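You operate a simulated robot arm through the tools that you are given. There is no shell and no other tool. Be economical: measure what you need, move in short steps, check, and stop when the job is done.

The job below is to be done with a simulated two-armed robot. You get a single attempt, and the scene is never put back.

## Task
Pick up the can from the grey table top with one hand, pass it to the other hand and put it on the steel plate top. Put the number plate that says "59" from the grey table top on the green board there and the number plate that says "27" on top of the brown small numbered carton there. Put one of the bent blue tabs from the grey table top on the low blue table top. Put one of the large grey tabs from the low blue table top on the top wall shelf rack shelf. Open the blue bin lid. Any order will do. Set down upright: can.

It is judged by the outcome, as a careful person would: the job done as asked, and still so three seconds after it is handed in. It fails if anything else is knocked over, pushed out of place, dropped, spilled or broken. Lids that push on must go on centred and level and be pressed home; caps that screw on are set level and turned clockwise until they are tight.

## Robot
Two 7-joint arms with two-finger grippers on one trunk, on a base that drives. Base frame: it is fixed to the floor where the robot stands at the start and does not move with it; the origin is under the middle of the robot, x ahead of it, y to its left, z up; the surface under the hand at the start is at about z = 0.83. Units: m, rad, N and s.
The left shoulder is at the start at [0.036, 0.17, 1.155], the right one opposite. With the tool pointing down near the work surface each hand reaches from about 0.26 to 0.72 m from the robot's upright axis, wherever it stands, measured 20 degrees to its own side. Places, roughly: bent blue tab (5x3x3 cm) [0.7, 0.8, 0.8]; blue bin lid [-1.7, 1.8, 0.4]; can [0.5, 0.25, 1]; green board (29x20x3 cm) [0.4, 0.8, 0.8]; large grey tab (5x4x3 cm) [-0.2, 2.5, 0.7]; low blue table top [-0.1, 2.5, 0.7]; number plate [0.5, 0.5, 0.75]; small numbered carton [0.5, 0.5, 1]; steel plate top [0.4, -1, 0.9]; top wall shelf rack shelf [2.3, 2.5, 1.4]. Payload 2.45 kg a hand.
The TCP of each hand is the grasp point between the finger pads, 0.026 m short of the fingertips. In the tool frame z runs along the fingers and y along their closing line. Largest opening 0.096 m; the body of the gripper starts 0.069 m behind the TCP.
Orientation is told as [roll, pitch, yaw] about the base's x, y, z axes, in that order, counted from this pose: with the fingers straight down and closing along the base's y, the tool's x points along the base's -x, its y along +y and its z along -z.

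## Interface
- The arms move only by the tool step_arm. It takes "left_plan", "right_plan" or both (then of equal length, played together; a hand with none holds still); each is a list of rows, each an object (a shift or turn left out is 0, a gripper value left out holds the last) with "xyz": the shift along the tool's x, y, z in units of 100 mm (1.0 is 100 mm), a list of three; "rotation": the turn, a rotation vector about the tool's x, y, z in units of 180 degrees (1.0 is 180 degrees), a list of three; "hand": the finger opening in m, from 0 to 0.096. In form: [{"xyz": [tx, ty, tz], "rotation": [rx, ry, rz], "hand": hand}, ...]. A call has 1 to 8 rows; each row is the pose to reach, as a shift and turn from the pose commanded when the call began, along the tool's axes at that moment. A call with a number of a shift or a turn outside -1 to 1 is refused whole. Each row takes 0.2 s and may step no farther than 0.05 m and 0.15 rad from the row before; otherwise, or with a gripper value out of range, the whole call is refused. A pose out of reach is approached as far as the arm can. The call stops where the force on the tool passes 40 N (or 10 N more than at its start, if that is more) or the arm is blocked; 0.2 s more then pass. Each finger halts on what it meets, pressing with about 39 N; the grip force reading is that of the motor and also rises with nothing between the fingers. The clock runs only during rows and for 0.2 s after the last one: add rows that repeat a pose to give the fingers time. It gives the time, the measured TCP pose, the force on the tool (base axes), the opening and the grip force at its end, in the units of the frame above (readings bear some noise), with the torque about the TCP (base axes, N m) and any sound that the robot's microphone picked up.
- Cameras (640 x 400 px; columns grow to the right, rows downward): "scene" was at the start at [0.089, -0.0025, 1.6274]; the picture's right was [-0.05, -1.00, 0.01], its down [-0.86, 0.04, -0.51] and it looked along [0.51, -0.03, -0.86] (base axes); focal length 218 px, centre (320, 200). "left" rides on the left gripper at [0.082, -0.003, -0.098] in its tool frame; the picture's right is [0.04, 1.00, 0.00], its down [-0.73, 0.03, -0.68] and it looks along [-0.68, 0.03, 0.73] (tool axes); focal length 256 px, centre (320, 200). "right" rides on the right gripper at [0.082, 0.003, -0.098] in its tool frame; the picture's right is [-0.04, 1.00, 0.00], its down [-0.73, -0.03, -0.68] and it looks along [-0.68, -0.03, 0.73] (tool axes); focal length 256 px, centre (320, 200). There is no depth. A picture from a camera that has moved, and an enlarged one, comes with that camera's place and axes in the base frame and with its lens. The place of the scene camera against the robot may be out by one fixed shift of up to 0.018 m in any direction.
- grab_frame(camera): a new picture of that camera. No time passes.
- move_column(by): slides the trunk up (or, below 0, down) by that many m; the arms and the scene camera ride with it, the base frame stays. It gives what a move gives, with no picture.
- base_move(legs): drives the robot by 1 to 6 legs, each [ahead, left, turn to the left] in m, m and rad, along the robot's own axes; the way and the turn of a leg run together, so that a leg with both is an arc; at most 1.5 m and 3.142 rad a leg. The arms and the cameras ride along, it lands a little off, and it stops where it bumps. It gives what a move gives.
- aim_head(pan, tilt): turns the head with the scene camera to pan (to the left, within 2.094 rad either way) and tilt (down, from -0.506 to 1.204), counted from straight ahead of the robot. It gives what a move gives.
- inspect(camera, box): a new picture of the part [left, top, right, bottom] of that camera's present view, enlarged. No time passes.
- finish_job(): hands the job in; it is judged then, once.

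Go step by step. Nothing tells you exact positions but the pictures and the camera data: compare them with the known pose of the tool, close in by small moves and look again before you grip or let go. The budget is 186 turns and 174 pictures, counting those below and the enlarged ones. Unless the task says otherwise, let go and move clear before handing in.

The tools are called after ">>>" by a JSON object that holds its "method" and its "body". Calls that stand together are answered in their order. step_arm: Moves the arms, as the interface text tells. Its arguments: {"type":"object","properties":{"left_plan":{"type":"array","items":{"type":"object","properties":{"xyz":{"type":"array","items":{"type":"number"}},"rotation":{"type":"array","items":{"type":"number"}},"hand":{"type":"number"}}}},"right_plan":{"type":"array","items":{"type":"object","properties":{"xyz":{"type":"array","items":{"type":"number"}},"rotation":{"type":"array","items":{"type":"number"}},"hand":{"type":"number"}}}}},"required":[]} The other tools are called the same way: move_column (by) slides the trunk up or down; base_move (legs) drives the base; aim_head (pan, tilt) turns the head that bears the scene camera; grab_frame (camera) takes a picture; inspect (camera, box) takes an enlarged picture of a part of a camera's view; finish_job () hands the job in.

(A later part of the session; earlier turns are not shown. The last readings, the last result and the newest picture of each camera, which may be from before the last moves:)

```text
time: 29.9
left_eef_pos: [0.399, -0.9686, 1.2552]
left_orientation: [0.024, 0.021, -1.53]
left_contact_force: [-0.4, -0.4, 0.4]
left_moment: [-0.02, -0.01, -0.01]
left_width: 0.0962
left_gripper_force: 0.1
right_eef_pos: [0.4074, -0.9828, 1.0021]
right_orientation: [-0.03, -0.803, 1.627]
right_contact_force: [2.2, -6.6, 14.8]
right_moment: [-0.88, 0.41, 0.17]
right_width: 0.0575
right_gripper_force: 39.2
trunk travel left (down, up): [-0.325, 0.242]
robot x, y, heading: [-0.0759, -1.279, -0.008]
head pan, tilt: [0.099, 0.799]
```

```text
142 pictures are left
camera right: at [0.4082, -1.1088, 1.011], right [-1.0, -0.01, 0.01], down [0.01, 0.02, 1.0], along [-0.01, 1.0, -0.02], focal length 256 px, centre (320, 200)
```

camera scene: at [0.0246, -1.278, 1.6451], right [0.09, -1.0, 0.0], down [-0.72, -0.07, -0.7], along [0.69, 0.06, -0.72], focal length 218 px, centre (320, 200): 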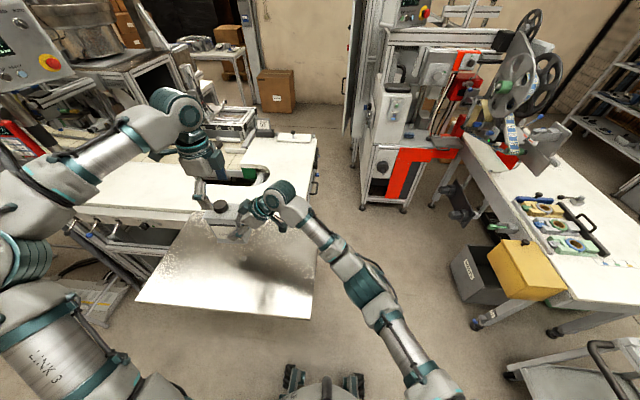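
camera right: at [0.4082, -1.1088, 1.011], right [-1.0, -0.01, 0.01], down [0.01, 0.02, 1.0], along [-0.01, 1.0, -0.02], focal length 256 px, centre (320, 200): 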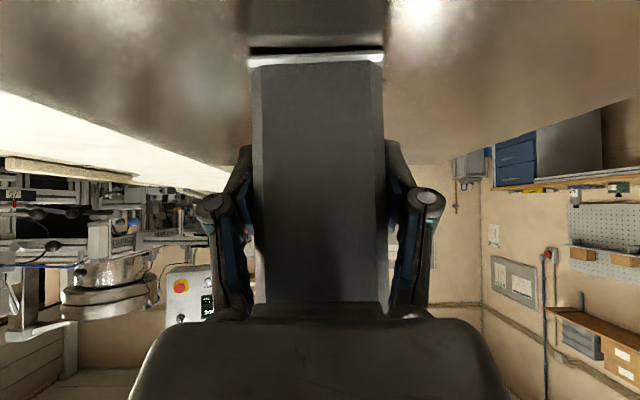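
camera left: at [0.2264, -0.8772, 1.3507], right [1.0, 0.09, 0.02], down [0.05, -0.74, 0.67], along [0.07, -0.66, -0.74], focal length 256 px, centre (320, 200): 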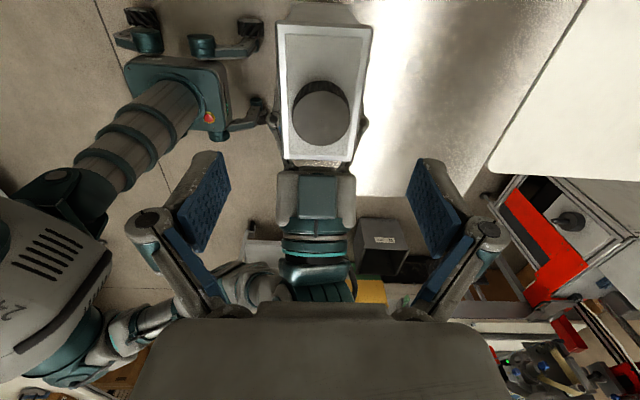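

The can is touching down (about 19 N). I'll relax it slightly, open, and back off along the tool axis.

>>> {"method": "step_arm", "body": {"right_plan": [{"xyz": [-0.014, 0, -0.014]}, {"xyz": [-0.014, 0, -0.014], "hand": 0.096}, {"xyz": [-0.014, 0, -0.014], "hand": 0.096}, {"xyz": [-0.014, 0, -0.014], "hand": 0.096}]}}

>>> {"method": "step_arm", "body": {"right_plan": [{"xyz": [0, 0, -0.2]}, {"xyz": [0, 0, -0.4]}, {"xyz": [0, 0, -0.7]}, {"xyz": [0, 0, -1.0]}]}}

>>> {"method": "grab_frame", "body": {"camera": "right"}}

>>> {"method": "inspect", "body": {"camera": "scene", "box": [160, 160, 320, 260]}}

```text
time: 30.9
left_eef_pos: [0.4014, -0.9686, 1.2545]
left_orientation: [0.024, 0.021, -1.529]
left_contact_force: [-0.5, -0.1, 0.4]
left_moment: [0.02, 0.04, 0.01]
left_width: 0.0962
left_gripper_force: 0.1
right_eef_pos: [0.4088, -0.9822, 0.9998]
right_orientation: [-0.022, -0.799, 1.622]
right_contact_force: [-0.6, -0.1, -0.1]
right_moment: [0.01, 0.04, 0.0]
right_width: 0.096
right_gripper_force: 0.0
trunk travel left (down, up): [-0.325, 0.242]
robot x, y, heading: [-0.0769, -1.2806, -0.002]
head pan, tilt: [0.099, 0.799]
```

```text
time: 31.9
left_eef_pos: [0.4015, -0.9686, 1.2547]
left_orientation: [0.023, 0.02, -1.529]
left_contact_force: [0.2, 0.4, 0.4]
left_moment: [-0.02, -0.01, -0.03]
left_width: 0.0961
left_gripper_force: 0.1
right_eef_pos: [0.409, -1.055, 1.071]
right_orientation: [-0.025, -0.8, 1.622]
right_contact_force: [-0.3, -0.9, -0.4]
right_moment: [0.01, -0.01, 0.01]
right_width: 0.0961
right_gripper_force: 0.1
trunk travel left (down, up): [-0.325, 0.242]
robot x, y, heading: [-0.0736, -1.2819, -0.01]
head pan, tilt: [0.099, 0.799]
```

```text
141 pictures are left
camera right: at [0.4106, -1.1806, 1.0809], right [-1.0, -0.01, 0.01], down [0.01, 0.02, 1.0], along [-0.01, 1.0, -0.02], focal length 256 px, centre (320, 200)
```

right: 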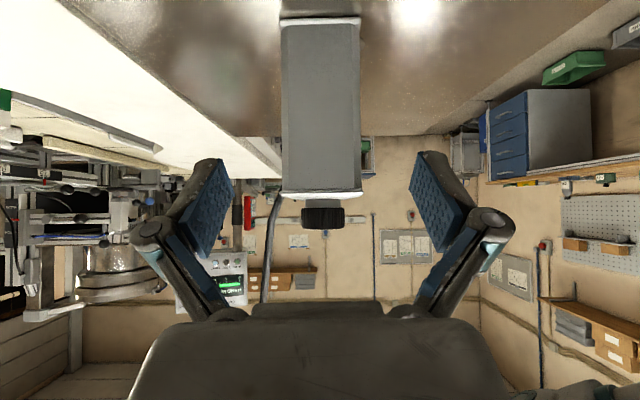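

```text
4.00 times, centred on (240, 210) of scene
camera zoom: at [0.027, -1.2799, 1.6449], right [0.09, -1.0, 0.0], down [-0.72, -0.07, -0.69], along [0.69, 0.06, -0.72], focal length 870 px, centre (640, 160)
```

zoom: 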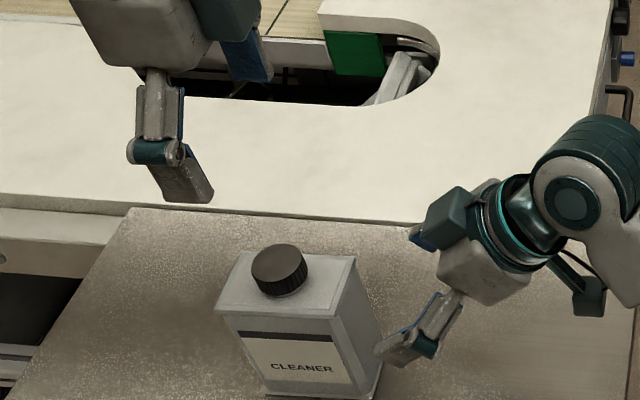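

The can stands upright on the plate and the hand is clear. I'll back away, untilt the right arm and move it aside, then drive to the grey table's left part.

>>> {"method": "base_move", "body": {"legs": [[-0.25, 0, 0]]}}

>>> {"method": "step_arm", "body": {"right_plan": [{"xyz": [0.16, 0, -0.16], "rotation": [0, 0.041, 0]}, {"xyz": [0.32, 0, -0.32], "rotation": [0, 0.083, 0]}, {"xyz": [0.48, 0, -0.48], "rotation": [0, 0.125, 0]}, {"xyz": [0.64, 0, -0.64], "rotation": [0, 0.167, 0]}, {"xyz": [0.8, 0, -0.8], "rotation": [0, 0.208, 0]}, {"xyz": [0.96, 0, -0.96], "rotation": [0, 0.25, 0]}]}}

>>> {"method": "step_arm", "body": {"right_plan": [{"xyz": [0.3, 0, -0.2]}, {"xyz": [0.6, 0, -0.4]}, {"xyz": [0.95, 0, -0.6]}]}}

>>> {"method": "step_arm", "body": {"right_plan": [{"xyz": [0.3, 0, 0]}, {"xyz": [0.6, 0, 0]}, {"xyz": [0.95, 0, 0]}]}}

>>> {"method": "base_move", "body": {"legs": [[0, 1.48, 0], [0, 0.22, 0]]}}

>>> {"method": "grab_frame", "body": {"camera": "scene"}}

```text
time: 33.8
left_eef_pos: [0.1553, -0.9669, 1.2551]
left_orientation: [0.024, 0.022, -1.534]
left_contact_force: [-0.3, -0.4, 0.2]
left_moment: [0.0, 0.0, -0.02]
left_width: 0.0957
left_gripper_force: 0.0
right_eef_pos: [0.1638, -1.0545, 1.0701]
right_orientation: [-0.025, -0.801, 1.618]
right_contact_force: [1.5, 0.1, 0.3]
right_moment: [0.0, -0.01, -0.01]
right_width: 0.0962
right_gripper_force: 0.0
trunk travel left (down, up): [-0.325, 0.242]
robot x, y, heading: [-0.3198, -1.2734, -0.01]
head pan, tilt: [0.099, 0.799]
```

```text
time: 35.1
left_eef_pos: [0.1501, -0.9684, 1.2579]
left_orientation: [0.029, 0.023, -1.532]
left_contact_force: [-0.3, 0.6, -0.9]
left_moment: [0.01, 0.0, -0.02]
left_width: 0.0962
left_gripper_force: 0.1
right_eef_pos: [0.164, -1.1919, 1.0694]
right_orientation: [-0.021, -0.013, 1.6]
right_contact_force: [-0.2, -0.9, -0.9]
right_moment: [-0.02, -0.02, -0.02]
right_width: 0.0962
right_gripper_force: 0.1
trunk travel left (down, up): [-0.325, 0.242]
robot x, y, heading: [-0.3214, -1.2762, -0.012]
head pan, tilt: [0.099, 0.799]
```

```text
time: 36.0
left_eef_pos: [0.1495, -0.9697, 1.2576]
left_orientation: [0.03, 0.023, -1.533]
left_contact_force: [0.9, -1.2, -0.5]
left_moment: [-0.02, 0.0, -0.02]
left_width: 0.0958
left_gripper_force: 0.1
right_eef_pos: [0.1638, -1.2893, 1.1279]
right_orientation: [-0.02, -0.017, 1.603]
right_contact_force: [0.2, -0.2, -0.4]
right_moment: [-0.02, -0.01, -0.04]
right_width: 0.0962
right_gripper_force: 0.0
trunk travel left (down, up): [-0.325, 0.242]
robot x, y, heading: [-0.3251, -1.2811, -0.012]
head pan, tilt: [0.099, 0.799]
```

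```text
time: 36.8
left_eef_pos: [0.1491, -0.9735, 1.2589]
left_orientation: [0.03, 0.025, -1.53]
left_contact_force: [0.2, 0.2, 0.1]
left_moment: [0.0, 0.0, 0.02]
left_width: 0.0962
left_gripper_force: 0.0
right_eef_pos: [0.1677, -1.3872, 1.1272]
right_orientation: [-0.018, -0.02, 1.602]
right_contact_force: [0.0, -0.5, 0.0]
right_moment: [0.0, -0.04, -0.01]
right_width: 0.096
right_gripper_force: 0.1
trunk travel left (down, up): [-0.325, 0.242]
robot x, y, heading: [-0.3266, -1.2754, -0.01]
head pan, tilt: [0.099, 0.799]
```

```text
time: 45.5
left_eef_pos: [0.1364, 0.7774, 1.2559]
left_orientation: [0.028, 0.017, -1.504]
left_contact_force: [0.3, -0.2, 0.4]
left_moment: [-0.03, 0.02, 0.0]
left_width: 0.0959
left_gripper_force: 0.0
right_eef_pos: [0.1658, 0.3643, 1.1273]
right_orientation: [-0.02, -0.016, 1.629]
right_contact_force: [0.2, 0.9, 0.1]
right_moment: [-0.02, -0.02, 0.02]
right_width: 0.0961
right_gripper_force: 0.1
trunk travel left (down, up): [-0.325, 0.242]
robot x, y, heading: [-0.328, 0.4492, 0.012]
head pan, tilt: [0.099, 0.799]
```

```text
139 pictures are left
camera scene: at [-0.225, 0.4551, 1.6448], right [0.11, -0.99, 0.0], down [-0.72, -0.08, -0.69], along [0.69, 0.08, -0.72], focal length 218 px, centre (320, 200)
```

scene: 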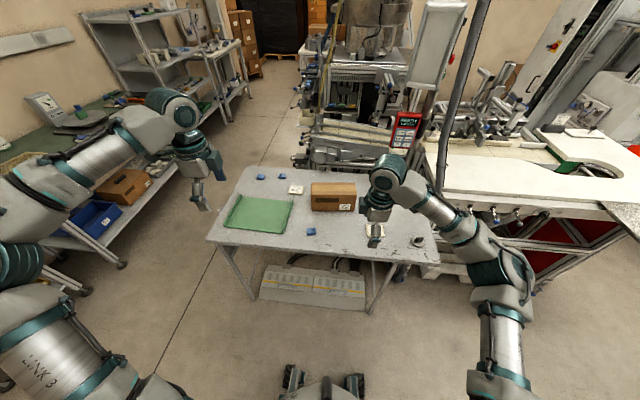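

Table layout confirmed. I'll tuck the right hand further out of the way, then drive forward to the table.

>>> {"method": "step_arm", "body": {"right_plan": [{"xyz": [0.25, 0.25, -0.1]}, {"xyz": [0.5, 0.5, -0.2]}, {"xyz": [0.75, 0.75, -0.3]}, {"xyz": [0.98, 0.98, -0.3]}]}}

>>> {"method": "step_arm", "body": {"right_plan": [{"xyz": [0.3, 0, 0]}, {"xyz": [0.6, 0, 0]}, {"xyz": [0.98, 0, 0]}]}}

>>> {"method": "base_move", "body": {"legs": [[0.35, 0, -0.012]]}}

>>> {"method": "grab_frame", "body": {"camera": "left"}}

>>> {"method": "grab_frame", "body": {"camera": "scene"}}

```text
time: 46.5
left_eef_pos: [0.1322, 0.7833, 1.2568]
left_orientation: [0.03, 0.014, -1.501]
left_contact_force: [0.2, 1.0, -0.2]
left_moment: [-0.01, 0.0, 0.0]
left_width: 0.0959
left_gripper_force: 0.1
right_eef_pos: [0.068, 0.2656, 1.1559]
right_orientation: [-0.025, -0.011, 1.63]
right_contact_force: [0.0, -0.1, 0.0]
right_moment: [0.01, -0.04, 0.0]
right_width: 0.0961
right_gripper_force: 0.0
trunk travel left (down, up): [-0.325, 0.242]
robot x, y, heading: [-0.3235, 0.4547, 0.012]
head pan, tilt: [0.099, 0.799]
```

```text
time: 47.3
left_eef_pos: [0.1332, 0.7743, 1.2601]
left_orientation: [0.031, 0.02, -1.505]
left_contact_force: [-0.6, -0.1, 0.6]
left_moment: [-0.02, 0.01, -0.02]
left_width: 0.0958
left_gripper_force: 0.1
right_eef_pos: [0.075, 0.1577, 1.1531]
right_orientation: [-0.025, -0.016, 1.627]
right_contact_force: [0.5, 0.5, 0.1]
right_moment: [-0.01, 0.02, 0.02]
right_width: 0.0961
right_gripper_force: 0.1
trunk travel left (down, up): [-0.325, 0.242]
robot x, y, heading: [-0.329, 0.4552, 0.014]
head pan, tilt: [0.099, 0.799]
```

```text
time: 49.6
left_eef_pos: [0.49, 0.7752, 1.2589]
left_orientation: [0.031, 0.019, -1.515]
left_contact_force: [-0.6, 0.1, -0.4]
left_moment: [0.0, -0.02, -0.02]
left_width: 0.0961
left_gripper_force: 0.1
right_eef_pos: [0.4252, 0.1604, 1.1536]
right_orientation: [-0.023, -0.014, 1.618]
right_contact_force: [0.0, 0.2, -0.3]
right_moment: [-0.02, 0.02, -0.01]
right_width: 0.0959
right_gripper_force: 0.1
trunk travel left (down, up): [-0.325, 0.242]
robot x, y, heading: [0.0273, 0.4572, 0.004]
head pan, tilt: [0.099, 0.799]
```

```text
138 pictures are left
camera left: at [0.4788, 0.8546, 1.3582], right [0.99, 0.09, 0.03], down [0.05, -0.74, 0.67], along [0.09, -0.66, -0.75], focal length 256 px, centre (320, 200)
```

left: 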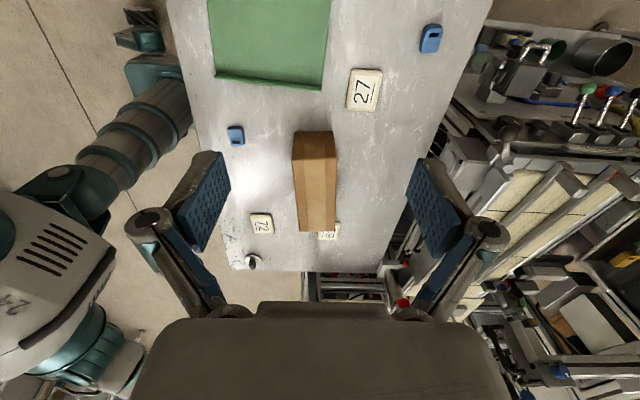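

```text
137 pictures are left
camera scene: at [0.126, 0.458, 1.6451], right [0.1, -0.99, 0.0], down [-0.71, -0.08, -0.7], along [0.69, 0.07, -0.72], focal length 218 px, centre (320, 200)
```

scene: 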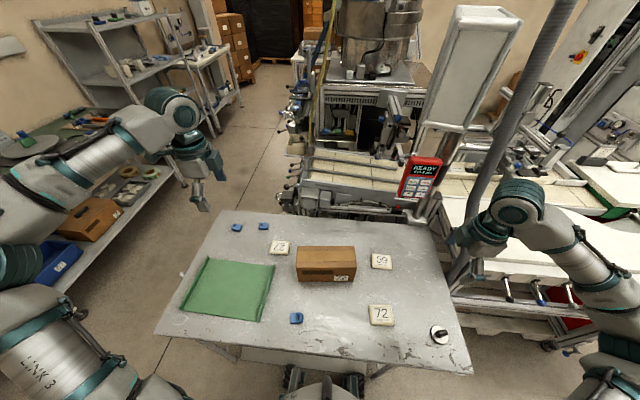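

Plate 27 is at about (0.598, 0.688), roughly 6×7.7 cm, close to the carton's left end. I'll zoom to measure the carton and the plate.

>>> {"method": "inspect", "body": {"camera": "left", "box": [220, 50, 460, 250]}}

>>> {"method": "inspect", "body": {"camera": "scene", "box": [200, 200, 420, 340]}}

```text
2.00 times, centred on (340, 150) of left
camera zoom: at [0.4788, 0.8546, 1.3582], right [0.99, 0.09, 0.03], down [0.05, -0.74, 0.67], along [0.09, -0.66, -0.75], focal length 512 px, centre (280, 300)
```

zoom: 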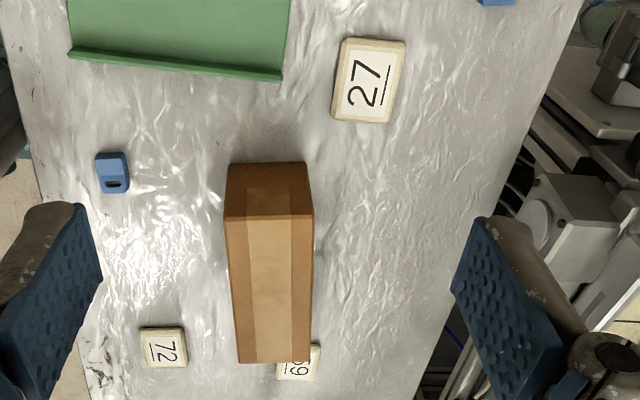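

```text
2.86 times, centred on (310, 270) of scene
camera zoom: at [0.126, 0.458, 1.6451], right [0.1, -0.99, 0.0], down [-0.71, -0.08, -0.7], along [0.69, 0.07, -0.72], focal length 622 px, centre (349, 0)
```

zoom: 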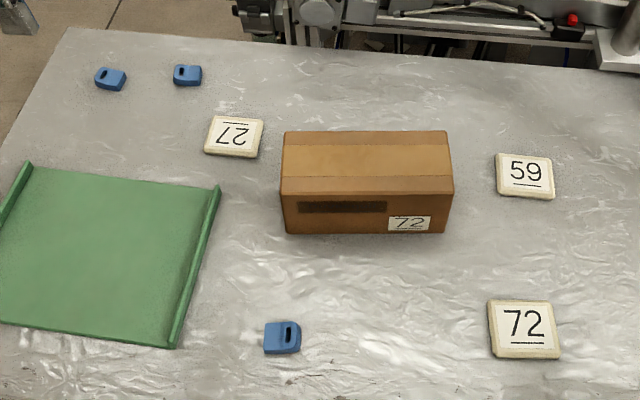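

Carton top is about z 0.935, centred near (0.52, 0.48); plate 27 is at (0.60, 0.688). I'll level the left tool and move it over plate 27.

>>> {"method": "step_arm", "body": {"left_plan": [{"xyz": [-0.2, 0.25, 0.2], "rotation": [0.0099, -0.006, 0]}, {"xyz": [-0.4, 0.5, 0.4], "rotation": [0.0099, -0.006, 0]}, {"xyz": [-0.6, 0.75, 0.6], "rotation": [0.0099, -0.006, 0]}, {"xyz": [-0.88, 1.0, 0.8], "rotation": [0.0099, -0.006, 0]}]}}

>>> {"method": "step_arm", "body": {"left_plan": [{"xyz": [0, 0.05, 0.25]}, {"xyz": [0, 0.05, 0.5]}, {"xyz": [0, 0.05, 0.75]}, {"xyz": [0, 0.05, 1.0]}]}}

>>> {"method": "grab_frame", "body": {"camera": "left"}}

```text
time: 50.6
left_eef_pos: [0.5917, 0.6989, 1.1858]
left_orientation: [-0.002, 0.004, -1.516]
left_contact_force: [-0.1, -0.5, -0.2]
left_moment: [0.05, 0.0, 0.01]
left_width: 0.0957
left_gripper_force: 0.0
left hand out of reach, approached as far as the arm can: row 4
right_eef_pos: [0.4282, 0.1562, 1.1528]
right_orientation: [-0.023, -0.017, 1.618]
right_contact_force: [0.9, 0.8, -0.1]
right_moment: [-0.01, 0.02, -0.03]
right_width: 0.0959
right_gripper_force: 0.0
trunk travel left (down, up): [-0.325, 0.242]
robot x, y, heading: [0.0264, 0.4569, 0.005]
head pan, tilt: [0.099, 0.799]
```

```text
time: 51.6
left_eef_pos: [0.5937, 0.7023, 1.0864]
left_orientation: [0.002, 0.005, -1.515]
left_contact_force: [-0.1, -0.8, -0.3]
left_moment: [0.01, 0.01, 0.0]
left_width: 0.096
left_gripper_force: 0.1
right_eef_pos: [0.4235, 0.156, 1.1531]
right_orientation: [-0.025, -0.018, 1.617]
right_contact_force: [0.6, -0.3, 0.6]
right_moment: [0.0, 0.02, -0.04]
right_width: 0.0961
right_gripper_force: 0.2
trunk travel left (down, up): [-0.325, 0.242]
robot x, y, heading: [0.0245, 0.4521, 0.006]
head pan, tilt: [0.099, 0.799]
```

```text
134 pictures are left
camera left: at [0.5854, 0.782, 1.185], right [1.0, 0.1, 0.0], down [0.07, -0.73, 0.68], along [0.07, -0.67, -0.74], focal length 256 px, centre (320, 200)
```

left: 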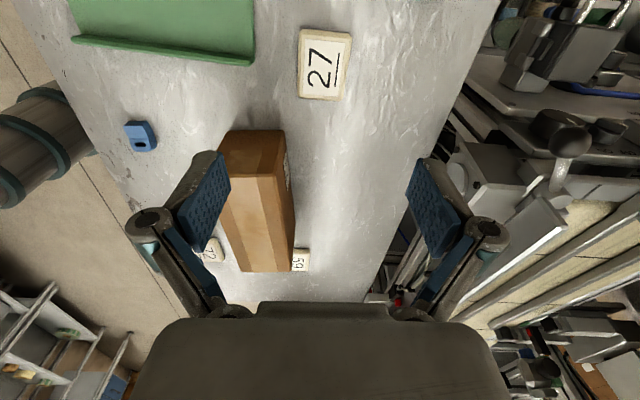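

Plate 27 is at about (0.602, 0.690). I'll descend in two steps with a small correction.

>>> {"method": "step_arm", "body": {"left_plan": [{"xyz": [-0.05, 0.04, 0.25]}, {"xyz": [-0.1, 0.08, 0.5]}, {"xyz": [-0.1, 0.08, 0.75]}, {"xyz": [-0.1, 0.08, 1.0]}]}}

>>> {"method": "step_arm", "body": {"left_plan": [{"xyz": [0, 0, 0.25]}, {"xyz": [0, 0, 0.5]}, {"xyz": [0, 0, 0.8]}]}}

>>> {"method": "grab_frame", "body": {"camera": "left"}}

```text
time: 52.6
left_eef_pos: [0.6046, 0.6893, 0.989]
left_orientation: [0.003, 0.003, -1.514]
left_contact_force: [0.7, 0.3, 0.2]
left_moment: [-0.02, 0.02, -0.04]
left_width: 0.096
left_gripper_force: 0.0
right_eef_pos: [0.424, 0.1562, 1.1529]
right_orientation: [-0.026, -0.016, 1.62]
right_contact_force: [0.1, 0.6, 0.3]
right_moment: [-0.01, 0.0, -0.01]
right_width: 0.0961
right_gripper_force: 0.0
trunk travel left (down, up): [-0.325, 0.242]
robot x, y, heading: [0.0283, 0.4537, 0.007]
head pan, tilt: [0.099, 0.799]
```

```text
time: 53.4
left_eef_pos: [0.5916, 0.6977, 0.9153]
left_orientation: [0.004, 0.001, -1.516]
left_contact_force: [0.5, 0.3, 0.1]
left_moment: [-0.01, -0.02, -0.02]
left_width: 0.0962
left_gripper_force: 0.0
left hand out of reach, approached as far as the arm can: row 2, 3
right_eef_pos: [0.4232, 0.1565, 1.1537]
right_orientation: [-0.028, -0.019, 1.618]
right_contact_force: [0.4, -0.1, -0.4]
right_moment: [-0.02, 0.0, 0.02]
right_width: 0.096
right_gripper_force: 0.1
trunk travel left (down, up): [-0.325, 0.242]
robot x, y, heading: [0.023, 0.457, 0.003]
head pan, tilt: [0.099, 0.799]
```

```text
133 pictures are left
camera left: at [0.5836, 0.7794, 1.0124], right [1.0, 0.09, 0.0], down [0.07, -0.73, 0.68], along [0.07, -0.67, -0.74], focal length 256 px, centre (320, 200)
```

left: 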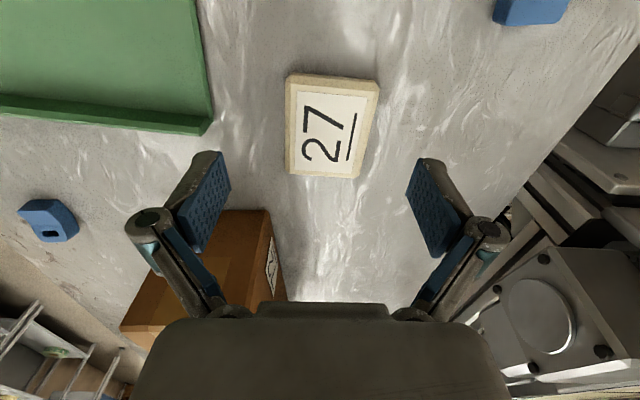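

The arm is at its reach limit low down, so I'll raise the hand slightly, centre it and align yaw, and then lower the trunk.

>>> {"method": "step_arm", "body": {"left_plan": [{"xyz": [0, 0.03, -0.3], "rotation": [0, 0, 0.0175]}, {"xyz": [-0.03, 0.08, -0.6], "rotation": [0, 0, 0.0175]}, {"xyz": [-0.03, 0.08, -0.6], "rotation": [0, 0, 0.0175]}]}}

>>> {"method": "move_column", "body": {"by": -0.09}}

>>> {"method": "grab_frame", "body": {"camera": "left"}}

```text
time: 54.2
left_eef_pos: [0.5998, 0.6951, 0.9743]
left_orientation: [0.0, 0.005, -1.572]
left_contact_force: [-0.5, -0.9, -0.6]
left_moment: [0.01, -0.02, 0.0]
left_width: 0.0961
left_gripper_force: 0.0
right_eef_pos: [0.4241, 0.1566, 1.153]
right_orientation: [-0.024, -0.017, 1.617]
right_contact_force: [0.0, 0.2, -0.3]
right_moment: [0.01, -0.01, -0.01]
right_width: 0.0961
right_gripper_force: 0.1
trunk travel left (down, up): [-0.325, 0.242]
robot x, y, heading: [0.0268, 0.4553, 0.012]
head pan, tilt: [0.099, 0.799]
```

```text
time: 55.4
left_eef_pos: [0.5975, 0.6954, 0.8848]
left_orientation: [0.003, 0.002, -1.57]
left_contact_force: [-1.1, 0.8, 0.4]
left_moment: [0.01, 0.0, -0.01]
left_width: 0.096
left_gripper_force: 0.1
right_eef_pos: [0.4223, 0.1562, 1.0636]
right_orientation: [-0.029, -0.017, 1.619]
right_contact_force: [-1.5, 0.3, -0.1]
right_moment: [0.02, -0.02, 0.04]
right_width: 0.0962
right_gripper_force: 0.2
trunk travel left (down, up): [-0.235, 0.332]
robot x, y, heading: [0.0274, 0.4582, 0.007]
head pan, tilt: [0.099, 0.799]
```

```text
132 pictures are left
camera left: at [0.5941, 0.7772, 0.9826], right [1.0, 0.04, 0.0], down [0.03, -0.74, 0.68], along [0.03, -0.68, -0.74], focal length 256 px, centre (320, 200)
```

left: 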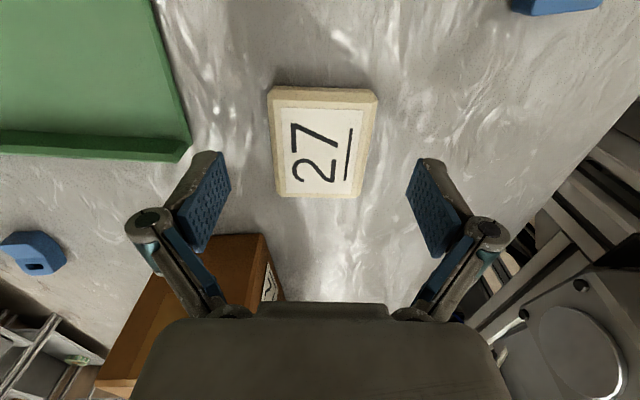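

Plate 27 is centred between the fingers. I'll descend the last 2.5 cm and close.

>>> {"method": "step_arm", "body": {"left_plan": [{"xyz": [0, 0, 0.1]}, {"xyz": [0, 0, 0.19]}, {"xyz": [0, 0, 0.24]}, {"xyz": [0, 0, 0.24], "hand": 0.04}, {"xyz": [0, 0, 0.24], "hand": 0.04}, {"xyz": [0, 0, 0.24], "hand": 0.04}]}}

>>> {"method": "grab_frame", "body": {"camera": "left"}}

```text
time: 56.8
left_eef_pos: [0.5968, 0.6959, 0.8591]
left_orientation: [0.003, 0.003, -1.57]
left_contact_force: [0.6, 0.6, 1.9]
left_moment: [0.0, -0.08, 0.04]
left_width: 0.0611
left_gripper_force: 38.8
right_eef_pos: [0.4231, 0.1565, 1.0634]
right_orientation: [-0.026, -0.018, 1.618]
right_contact_force: [-0.1, -0.7, 0.3]
right_moment: [-0.04, 0.0, 0.0]
right_width: 0.0957
right_gripper_force: 0.1
trunk travel left (down, up): [-0.235, 0.332]
robot x, y, heading: [0.025, 0.4568, 0.004]
head pan, tilt: [0.099, 0.799]
```

```text
131 pictures are left
camera left: at [0.5949, 0.7774, 0.9577], right [1.0, 0.04, 0.0], down [0.03, -0.74, 0.68], along [0.03, -0.68, -0.74], focal length 256 px, centre (320, 200)
```

left: 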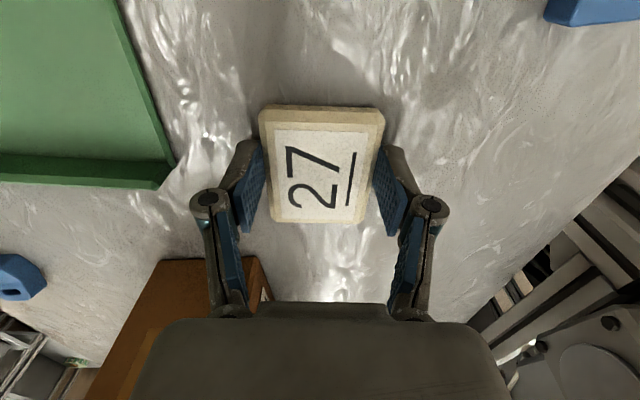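

Plate 27 is held. I'll lift it and move over the carton top.

>>> {"method": "step_arm", "body": {"left_plan": [{"xyz": [0, 0, -0.2]}, {"xyz": [0, 0, -0.5]}, {"xyz": [0, 0, -0.8]}, {"xyz": [0, 0, -1.0]}]}}

>>> {"method": "step_arm", "body": {"left_plan": [{"xyz": [0, -0.2, -0.3]}, {"xyz": [0, -0.4, -0.6]}, {"xyz": [-0.3, -0.6, -0.8]}, {"xyz": [-0.6, -0.78, -0.8]}, {"xyz": [-0.95, -0.78, -0.8]}]}}

>>> {"method": "step_arm", "body": {"left_plan": [{"xyz": [-0.35, 0, 0]}, {"xyz": [-0.7, 0, 0]}, {"xyz": [-0.98, 0, 0]}]}}

>>> {"method": "grab_frame", "body": {"camera": "left"}}

>>> {"method": "grab_frame", "body": {"camera": "scene"}}

```text
time: 57.8
left_eef_pos: [0.5972, 0.6949, 0.9601]
left_orientation: [0.002, 0.004, -1.572]
left_contact_force: [0.0, 0.5, -0.2]
left_moment: [0.04, -0.01, -0.02]
left_width: 0.0608
left_gripper_force: 38.6
right_eef_pos: [0.4238, 0.1562, 1.0638]
right_orientation: [-0.024, -0.017, 1.62]
right_contact_force: [-0.8, 0.6, 0.0]
right_moment: [0.0, 0.02, 0.01]
right_width: 0.096
right_gripper_force: 0.1
trunk travel left (down, up): [-0.235, 0.332]
robot x, y, heading: [0.0265, 0.456, 0.007]
head pan, tilt: [0.099, 0.799]
```

```text
time: 59.0
left_eef_pos: [0.5212, 0.5984, 1.0368]
left_orientation: [-0.002, 0.003, -1.57]
left_contact_force: [0.6, -0.2, -0.6]
left_moment: [-0.01, -0.01, 0.03]
left_width: 0.061
left_gripper_force: 38.7
right_eef_pos: [0.4268, 0.1545, 1.0616]
right_orientation: [-0.023, -0.021, 1.619]
right_contact_force: [0.6, 0.3, -0.8]
right_moment: [0.03, 0.03, 0.04]
right_width: 0.096
right_gripper_force: 0.2
trunk travel left (down, up): [-0.235, 0.332]
robot x, y, heading: [0.0256, 0.4603, 0.005]
head pan, tilt: [0.099, 0.799]
```

```text
time: 59.8
left_eef_pos: [0.5161, 0.5846, 1.0349]
left_orientation: [0.003, 0.004, -1.57]
left_contact_force: [-1.0, 0.2, 0.3]
left_moment: [0.0, -0.01, -0.02]
left_width: 0.0612
left_gripper_force: 39.2
left hand out of reach, approached as far as the arm can: row 1, 2, 3
right_eef_pos: [0.424, 0.1557, 1.0629]
right_orientation: [-0.025, -0.018, 1.618]
right_contact_force: [-0.4, 0.3, 0.3]
right_moment: [0.0, 0.0, 0.03]
right_width: 0.0961
right_gripper_force: 0.0
trunk travel left (down, up): [-0.235, 0.332]
robot x, y, heading: [0.0305, 0.4553, 0.007]
head pan, tilt: [0.099, 0.799]
```

```text
130 pictures are left
camera left: at [0.5121, 0.6663, 1.1345], right [1.0, 0.04, 0.0], down [0.03, -0.74, 0.68], along [0.03, -0.68, -0.74], focal length 256 px, centre (320, 200)
```

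left: 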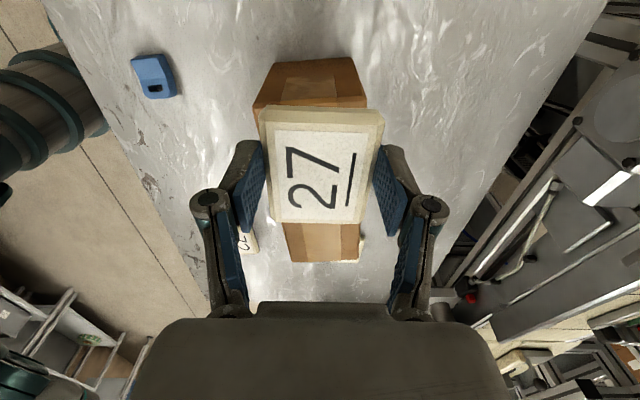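

```text
129 pictures are left
camera scene: at [0.184, 0.452, 1.5527], right [0.1, -0.99, 0.0], down [-0.72, -0.07, -0.69], along [0.69, 0.07, -0.72], focal length 218 px, centre (320, 200)
```

scene: 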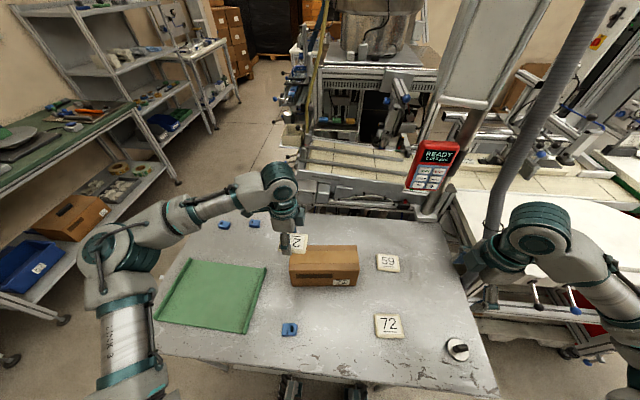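

The left wrist can't go further right in this orientation, so I'll slide the base right by about 0.11 m to bring the plate over the carton.

>>> {"method": "base_move", "body": {"legs": [[0, -0.108, 0]]}}

>>> {"method": "step_arm", "body": {"left_plan": [{"rotation": [0, 0, -0.03]}, {"rotation": [0, 0, -0.03]}]}}

>>> {"method": "grab_frame", "body": {"camera": "left"}}

>>> {"method": "inspect", "body": {"camera": "scene", "box": [240, 180, 420, 300]}}

```text
time: 61.0
left_eef_pos: [0.5041, 0.4809, 1.0407]
left_orientation: [0.012, -0.006, -1.578]
left_contact_force: [0.3, 0.5, 0.0]
left_moment: [0.04, -0.03, 0.0]
left_width: 0.0609
left_gripper_force: 39.1
right_eef_pos: [0.4089, 0.0519, 1.0708]
right_orientation: [-0.034, -0.01, 1.613]
right_contact_force: [-0.2, -1.1, 1.1]
right_moment: [0.03, -0.11, -0.01]
right_width: 0.0959
right_gripper_force: 0.1
trunk travel left (down, up): [-0.235, 0.332]
robot x, y, heading: [0.02, 0.3486, -0.001]
head pan, tilt: [0.099, 0.799]
```

```text
time: 61.6
left_eef_pos: [0.5049, 0.4529, 1.0408]
left_orientation: [0.009, 0.011, -1.492]
left_contact_force: [-0.4, -0.5, -0.3]
left_moment: [0.12, -0.06, -0.02]
left_width: 0.061
left_gripper_force: 38.7
right_eef_pos: [0.4085, 0.0262, 1.0623]
right_orientation: [-0.032, -0.026, 1.606]
right_contact_force: [-0.2, -1.5, 0.6]
right_moment: [0.05, -0.02, -0.01]
right_width: 0.096
right_gripper_force: 0.1
trunk travel left (down, up): [-0.235, 0.332]
robot x, y, heading: [0.0151, 0.3434, -0.008]
head pan, tilt: [0.099, 0.799]
```

```text
128 pictures are left
camera left: at [0.4945, 0.5329, 1.1392], right [0.99, 0.12, 0.01], down [0.08, -0.74, 0.67], along [0.09, -0.67, -0.74], focal length 256 px, centre (320, 200)
```

left: 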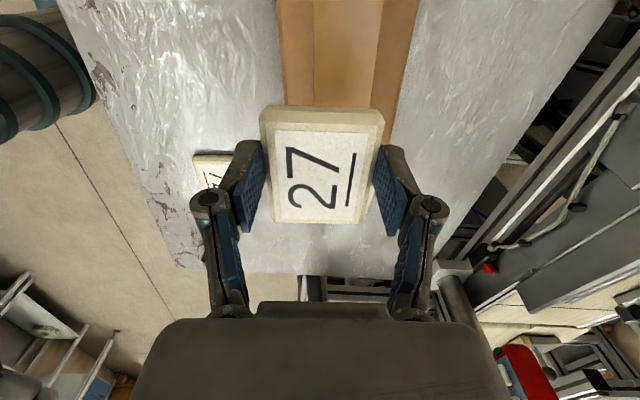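

```text
3.33 times, centred on (330, 240) of scene
camera zoom: at [0.1682, 0.3227, 1.5557], right [0.09, -1.0, -0.01], down [-0.71, -0.06, -0.7], along [0.69, 0.07, -0.72], focal length 725 px, centre (287, 67)
```

zoom: 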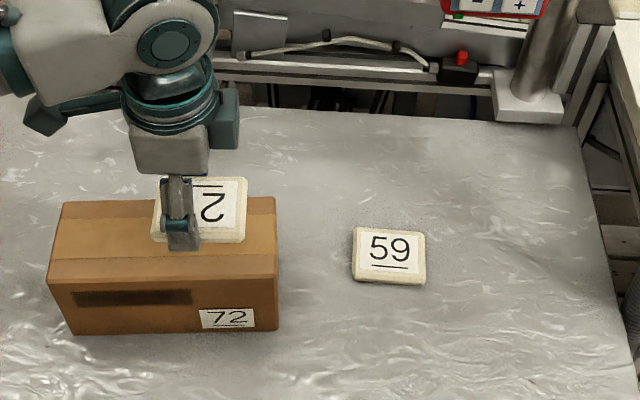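

The base drifted a little; the plate is about 2 cm off-centre. I'll shift it back over the carton centre and lower it most of the way.

>>> {"method": "step_arm", "body": {"left_plan": [{"xyz": [0.1, 0.07, 0.1]}, {"xyz": [0.21, 0.14, 0.3]}, {"xyz": [0.21, 0.14, 0.5]}, {"xyz": [0.21, 0.14, 0.5]}]}}

>>> {"method": "grab_frame", "body": {"camera": "left"}}

>>> {"method": "inspect", "body": {"camera": "scene", "box": [240, 180, 420, 300]}}

```text
time: 62.6
left_eef_pos: [0.5202, 0.4926, 0.9877]
left_orientation: [0.005, 0.003, -1.488]
left_contact_force: [0.4, -0.4, -0.7]
left_moment: [0.01, 0.02, 0.03]
left_width: 0.061
left_gripper_force: 39.0
right_eef_pos: [0.4111, 0.0418, 1.0661]
right_orientation: [-0.031, -0.015, 1.61]
right_contact_force: [0.0, -0.8, -0.3]
right_moment: [0.02, -0.03, -0.01]
right_width: 0.0959
right_gripper_force: 0.0
trunk travel left (down, up): [-0.235, 0.332]
robot x, y, heading: [0.0145, 0.3467, -0.006]
head pan, tilt: [0.099, 0.799]
```

```text
126 pictures are left
camera left: at [0.5096, 0.573, 1.0868], right [0.99, 0.12, 0.01], down [0.09, -0.73, 0.68], along [0.09, -0.67, -0.73], focal length 256 px, centre (320, 200)
```

left: 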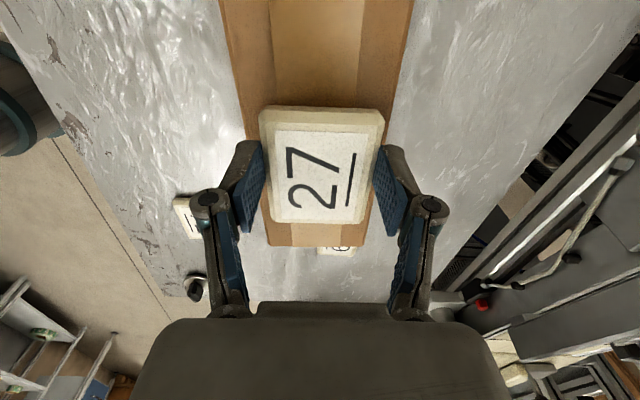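

```text
3.33 times, centred on (330, 240) of scene
camera zoom: at [0.1716, 0.3449, 1.5558], right [0.09, -1.0, 0.0], down [-0.71, -0.07, -0.7], along [0.69, 0.06, -0.72], focal length 725 px, centre (287, 67)
```

zoom: 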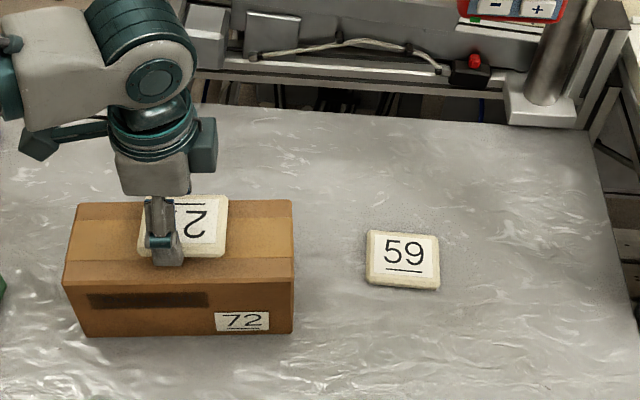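

Nicely over the carton. Lowering in small steps to contact.

>>> {"method": "step_arm", "body": {"left_plan": [{"xyz": [0, 0, 0.06]}, {"xyz": [0, 0, 0.12]}, {"xyz": [0, 0, 0.17]}]}}

>>> {"method": "step_arm", "body": {"left_plan": [{"xyz": [0, 0, 0.02]}, {"xyz": [0, 0, 0.04]}]}}

>>> {"method": "inspect", "body": {"camera": "scene", "box": [240, 180, 420, 300]}}

```text
time: 63.4
left_eef_pos: [0.5208, 0.5003, 0.973]
left_orientation: [0.012, -0.004, -1.485]
left_contact_force: [0.5, 9.4, 24.2]
left_moment: [0.67, 0.08, -0.03]
left_width: 0.061
left_gripper_force: 38.9
right_eef_pos: [0.4106, 0.0502, 1.0679]
right_orientation: [-0.03, -0.013, 1.611]
right_contact_force: [-0.6, -1.0, -0.2]
right_moment: [-0.01, 0.03, -0.03]
right_width: 0.0961
right_gripper_force: 0.0
trunk travel left (down, up): [-0.235, 0.332]
robot x, y, heading: [0.0197, 0.3451, -0.003]
head pan, tilt: [0.099, 0.799]
```

```text
time: 64.0
left_eef_pos: [0.5192, 0.4974, 0.9681]
left_orientation: [0.007, -0.006, -1.488]
left_contact_force: [4.6, 2.8, 29.1]
left_moment: [0.06, -0.06, -0.03]
left_width: 0.0612
left_gripper_force: 39.3
right_eef_pos: [0.4111, 0.0497, 1.0668]
right_orientation: [-0.031, -0.01, 1.611]
right_contact_force: [-0.4, 0.4, -1.1]
right_moment: [0.01, 0.02, 0.02]
right_width: 0.0959
right_gripper_force: 0.1
trunk travel left (down, up): [-0.235, 0.332]
robot x, y, heading: [0.0168, 0.3458, -0.004]
head pan, tilt: [0.099, 0.799]
```

```text
3.33 times, centred on (330, 240) of scene
camera zoom: at [0.17, 0.3559, 1.5559], right [0.09, -1.0, 0.01], down [-0.71, -0.07, -0.7], along [0.69, 0.06, -0.72], focal length 725 px, centre (287, 67)
```

zoom: 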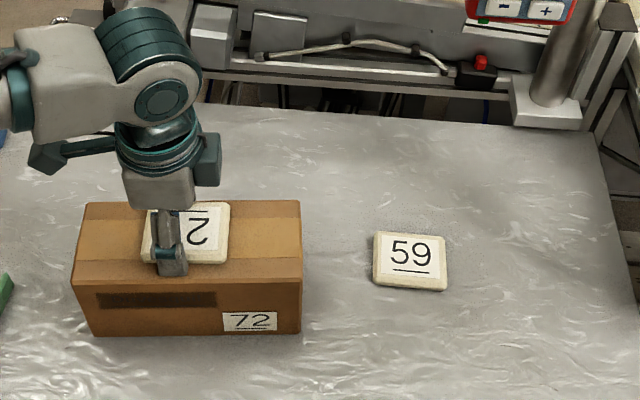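

Contact made. Opening and rising.

>>> {"method": "step_arm", "body": {"left_plan": [{"xyz": [0, 0, -0.02]}, {"xyz": [0, 0, -0.02], "hand": 0.085}, {"xyz": [0, 0, -0.02], "hand": 0.085}, {"xyz": [0, 0, -0.3], "hand": 0.096}, {"xyz": [0, 0, -0.6]}, {"xyz": [0, 0, -0.95]}]}}

>>> {"method": "grab_frame", "body": {"camera": "left"}}

>>> {"method": "inspect", "body": {"camera": "scene", "box": [240, 180, 420, 300]}}

```text
time: 65.4
left_eef_pos: [0.5201, 0.4999, 1.0624]
left_orientation: [0.003, -0.003, -1.488]
left_contact_force: [0.4, 0.3, -0.8]
left_moment: [0.01, -0.01, 0.0]
left_width: 0.0963
left_gripper_force: 0.1
right_eef_pos: [0.4127, 0.0495, 1.066]
right_orientation: [-0.03, -0.01, 1.611]
right_contact_force: [-0.5, -0.2, -0.3]
right_moment: [0.03, 0.05, -0.01]
right_width: 0.0959
right_gripper_force: 0.0
trunk travel left (down, up): [-0.235, 0.332]
robot x, y, heading: [0.0201, 0.3499, -0.01]
head pan, tilt: [0.099, 0.799]
```

```text
123 pictures are left
camera left: at [0.5102, 0.582, 1.1588], right [0.99, 0.12, 0.0], down [0.09, -0.73, 0.68], along [0.09, -0.68, -0.73], focal length 256 px, centre (320, 200)
```

left: 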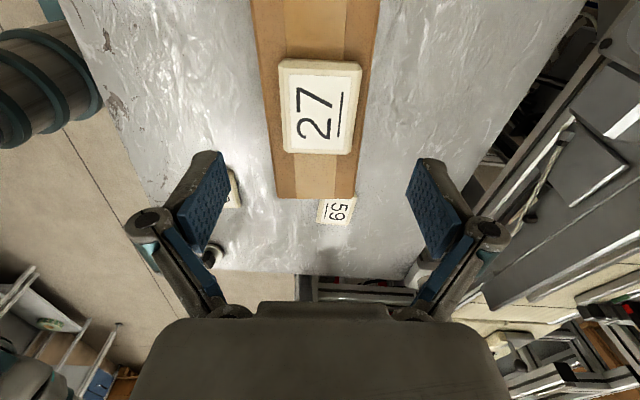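

```text
3.33 times, centred on (330, 240) of scene
camera zoom: at [0.1729, 0.3568, 1.5554], right [0.09, -1.0, 0.01], down [-0.72, -0.07, -0.69], along [0.69, 0.06, -0.72], focal length 725 px, centre (287, 67)
```

zoom: 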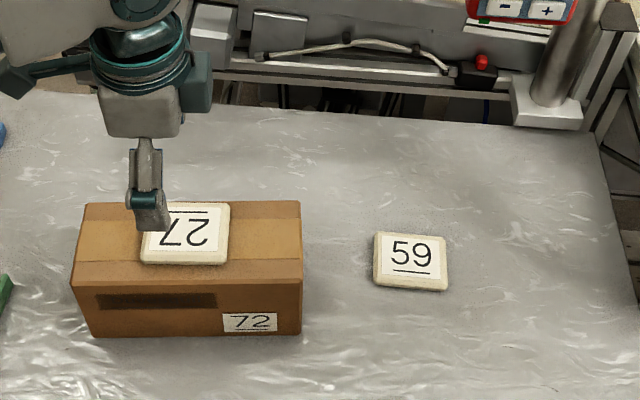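

Plate 27 lies on the carton. Next is plate 59 at about (0.583, 0.263); I'll slide the base right and move the arm over it.

>>> {"method": "base_move", "body": {"legs": [[0, -0.23, 0.01]]}}

>>> {"method": "step_arm", "body": {"left_plan": [{"xyz": [0, 0.2, 0], "rotation": [0, 0, 0.015]}, {"xyz": [0, 0.4, 0], "rotation": [0, 0, 0.025]}, {"xyz": [0, 0.6, 0], "rotation": [0, 0, 0.025]}, {"xyz": [0, 0.6, 0], "rotation": [0, 0, 0.025]}]}}

>>> {"method": "grab_frame", "body": {"camera": "left"}}

>>> {"method": "grab_frame", "body": {"camera": "scene"}}

```text
time: 67.2
left_eef_pos: [0.5207, 0.2828, 1.0584]
left_orientation: [0.004, -0.009, -1.471]
left_contact_force: [-0.7, 0.1, -0.6]
left_moment: [-0.05, -0.01, 0.01]
left_width: 0.0963
left_gripper_force: 0.0
right_eef_pos: [0.419, -0.1698, 1.0655]
right_orientation: [-0.028, -0.005, 1.627]
right_contact_force: [0.3, 0.7, 0.5]
right_moment: [0.04, 0.01, 0.03]
right_width: 0.0963
right_gripper_force: 0.0
trunk travel left (down, up): [-0.235, 0.332]
robot x, y, heading: [0.0207, 0.1187, 0.01]
head pan, tilt: [0.099, 0.799]
```

```text
time: 68.2
left_eef_pos: [0.5654, 0.303, 1.056]
left_orientation: [0.008, -0.013, -1.548]
left_contact_force: [0.5, 0.2, -0.4]
left_moment: [0.01, -0.01, -0.01]
left_width: 0.0958
left_gripper_force: 0.0
left hand out of reach, approached as far as the arm can: row 2, 3, 4
right_eef_pos: [0.416, -0.163, 1.0681]
right_orientation: [-0.032, -0.002, 1.629]
right_contact_force: [0.6, 0.4, 0.0]
right_moment: [-0.01, -0.01, 0.01]
right_width: 0.096
right_gripper_force: 0.1
trunk travel left (down, up): [-0.235, 0.332]
robot x, y, heading: [0.0246, 0.1209, 0.014]
head pan, tilt: [0.099, 0.799]
```

```text
121 pictures are left
camera left: at [0.5595, 0.3864, 1.1536], right [1.0, 0.06, 0.01], down [0.04, -0.72, 0.69], along [0.05, -0.69, -0.73], focal length 256 px, centre (320, 200)
```

left: 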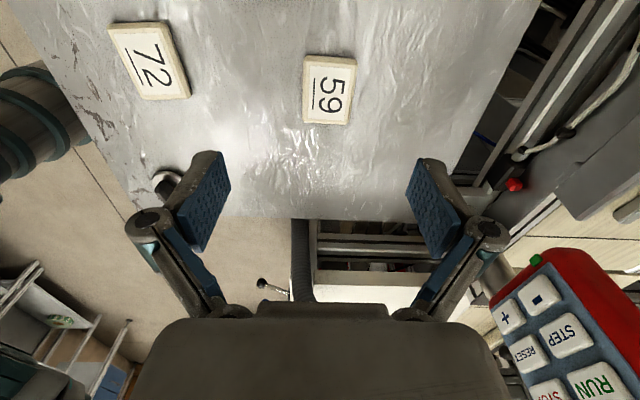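

```text
120 pictures are left
camera scene: at [0.1785, 0.1243, 1.5527], right [0.11, -0.99, 0.0], down [-0.72, -0.08, -0.69], along [0.69, 0.07, -0.72], focal length 218 px, centre (320, 200)
```

scene: 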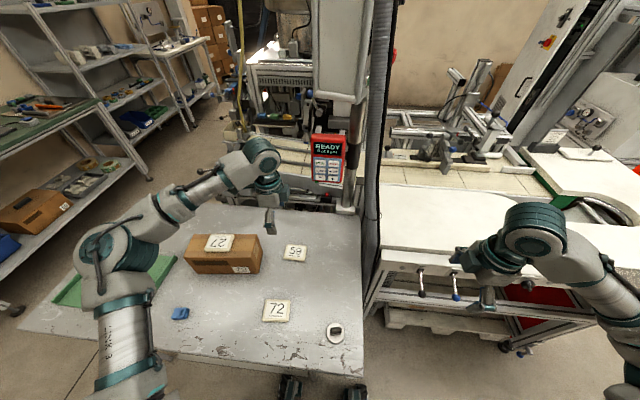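

Plate 59 is at (0.580, 0.272). I'll nudge the base to centre the hand over it, then look from lower down.

>>> {"method": "base_move", "body": {"legs": [[0.015, -0.033, -0.01]]}}

>>> {"method": "step_arm", "body": {"left_plan": [{"xyz": [0, 0, 0.3]}, {"xyz": [0, 0, 0.6]}, {"xyz": [0, 0, 0.9]}, {"xyz": [0, 0, 0.9]}]}}

>>> {"method": "grab_frame", "body": {"camera": "left"}}

```text
time: 69.0
left_eef_pos: [0.5815, 0.2779, 1.0556]
left_orientation: [0.009, -0.02, -1.557]
left_contact_force: [0.5, 1.9, 0.2]
left_moment: [-0.14, 0.01, 0.03]
left_width: 0.096
left_gripper_force: 0.1
right_eef_pos: [0.4266, -0.1889, 1.0726]
right_orientation: [-0.034, 0.009, 1.622]
right_contact_force: [1.2, 1.1, -0.1]
right_moment: [-0.07, 0.03, 0.04]
right_width: 0.0961
right_gripper_force: 0.1
trunk travel left (down, up): [-0.235, 0.332]
robot x, y, heading: [0.0331, 0.0893, -0.002]
head pan, tilt: [0.099, 0.799]
```

```text
time: 70.0
left_eef_pos: [0.5792, 0.2993, 0.9621]
left_orientation: [0.008, -0.039, -1.55]
left_contact_force: [0.2, 0.3, 0.3]
left_moment: [-0.1, 0.07, 0.0]
left_width: 0.096
left_gripper_force: 0.0
right_eef_pos: [0.4234, -0.1637, 1.0765]
right_orientation: [-0.036, 0.025, 1.627]
right_contact_force: [0.1, 0.1, 0.0]
right_moment: [-0.06, 0.05, 0.03]
right_width: 0.0962
right_gripper_force: 0.0
trunk travel left (down, up): [-0.235, 0.332]
robot x, y, heading: [0.0391, 0.0951, -0.001]
head pan, tilt: [0.099, 0.799]
```

```text
119 pictures are left
camera left: at [0.5739, 0.3854, 1.0579], right [1.0, 0.06, 0.01], down [0.04, -0.71, 0.71], along [0.05, -0.71, -0.71], focal length 256 px, centre (320, 200)
```

left: 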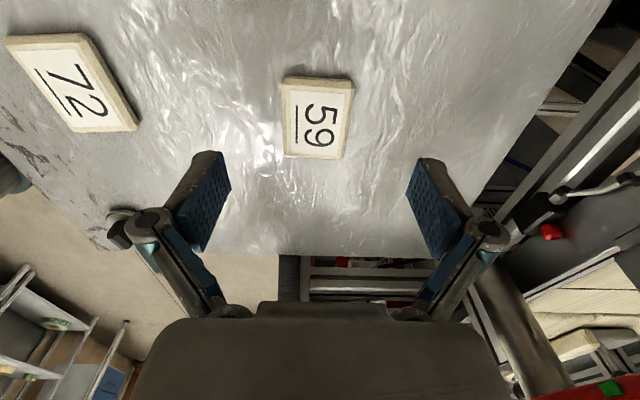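

The robot sways a little after driving, so I'll let it settle and look again.

>>> {"method": "step_arm", "body": {"left_plan": [{}, {}, {}, {}, {}, {}, {}, {}]}}

>>> {"method": "step_arm", "body": {"left_plan": [{}, {}, {}, {}, {}, {}, {}, {}]}}

>>> {"method": "grab_frame", "body": {"camera": "left"}}

>>> {"method": "grab_frame", "body": {"camera": "right"}}

```text
time: 71.8
left_eef_pos: [0.58, 0.2932, 0.9643]
left_orientation: [0.011, -0.035, -1.553]
left_contact_force: [-0.1, 0.7, -0.4]
left_moment: [-0.11, 0.0, -0.01]
left_width: 0.0959
left_gripper_force: 0.1
right_eef_pos: [0.4244, -0.1701, 1.0767]
right_orientation: [-0.036, 0.023, 1.625]
right_contact_force: [-0.6, 1.5, 0.2]
right_moment: [-0.14, 0.0, 0.01]
right_width: 0.0962
right_gripper_force: 0.0
trunk travel left (down, up): [-0.235, 0.332]
robot x, y, heading: [0.0355, 0.0953, 0.001]
head pan, tilt: [0.099, 0.799]
```

```text
time: 73.6
left_eef_pos: [0.5811, 0.2837, 0.9652]
left_orientation: [0.01, -0.029, -1.556]
left_contact_force: [0.4, 0.7, -0.2]
left_moment: [-0.02, 0.02, 0.02]
left_width: 0.0961
left_gripper_force: 0.0
right_eef_pos: [0.4241, -0.1801, 1.0749]
right_orientation: [-0.036, 0.015, 1.623]
right_contact_force: [-0.2, -0.6, -0.6]
right_moment: [-0.03, 0.02, -0.01]
right_width: 0.096
right_gripper_force: 0.0
trunk travel left (down, up): [-0.235, 0.332]
robot x, y, heading: [0.0364, 0.0936, -0.003]
head pan, tilt: [0.099, 0.799]
```

```text
118 pictures are left
camera left: at [0.5744, 0.3684, 1.0611], right [1.0, 0.06, 0.01], down [0.03, -0.71, 0.7], along [0.05, -0.7, -0.71], focal length 256 px, centre (320, 200)
```

left: 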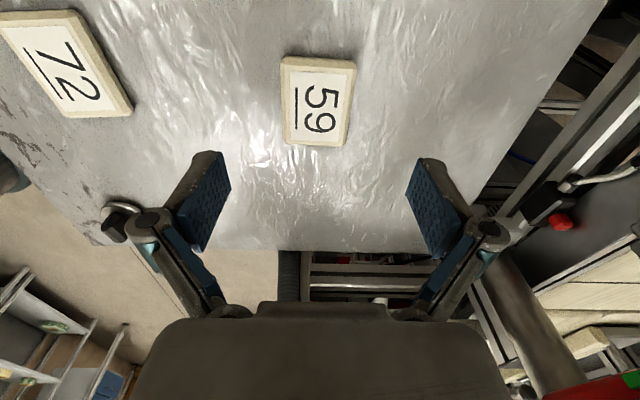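

```text
117 pictures are left
camera right: at [0.4216, -0.2592, 1.1736], right [-1.0, -0.01, -0.04], down [-0.03, 0.74, 0.67], along [0.02, 0.67, -0.74], focal length 256 px, centre (320, 200)
```

right: 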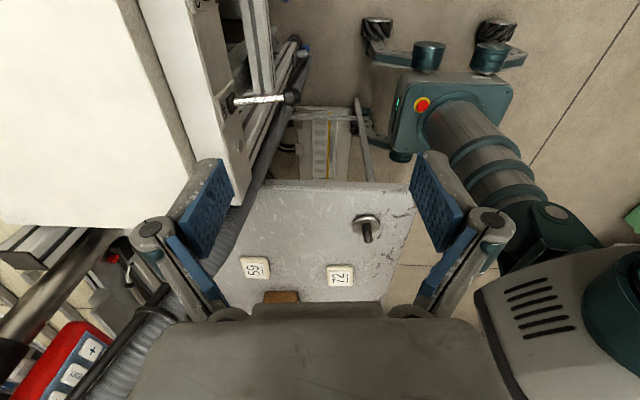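

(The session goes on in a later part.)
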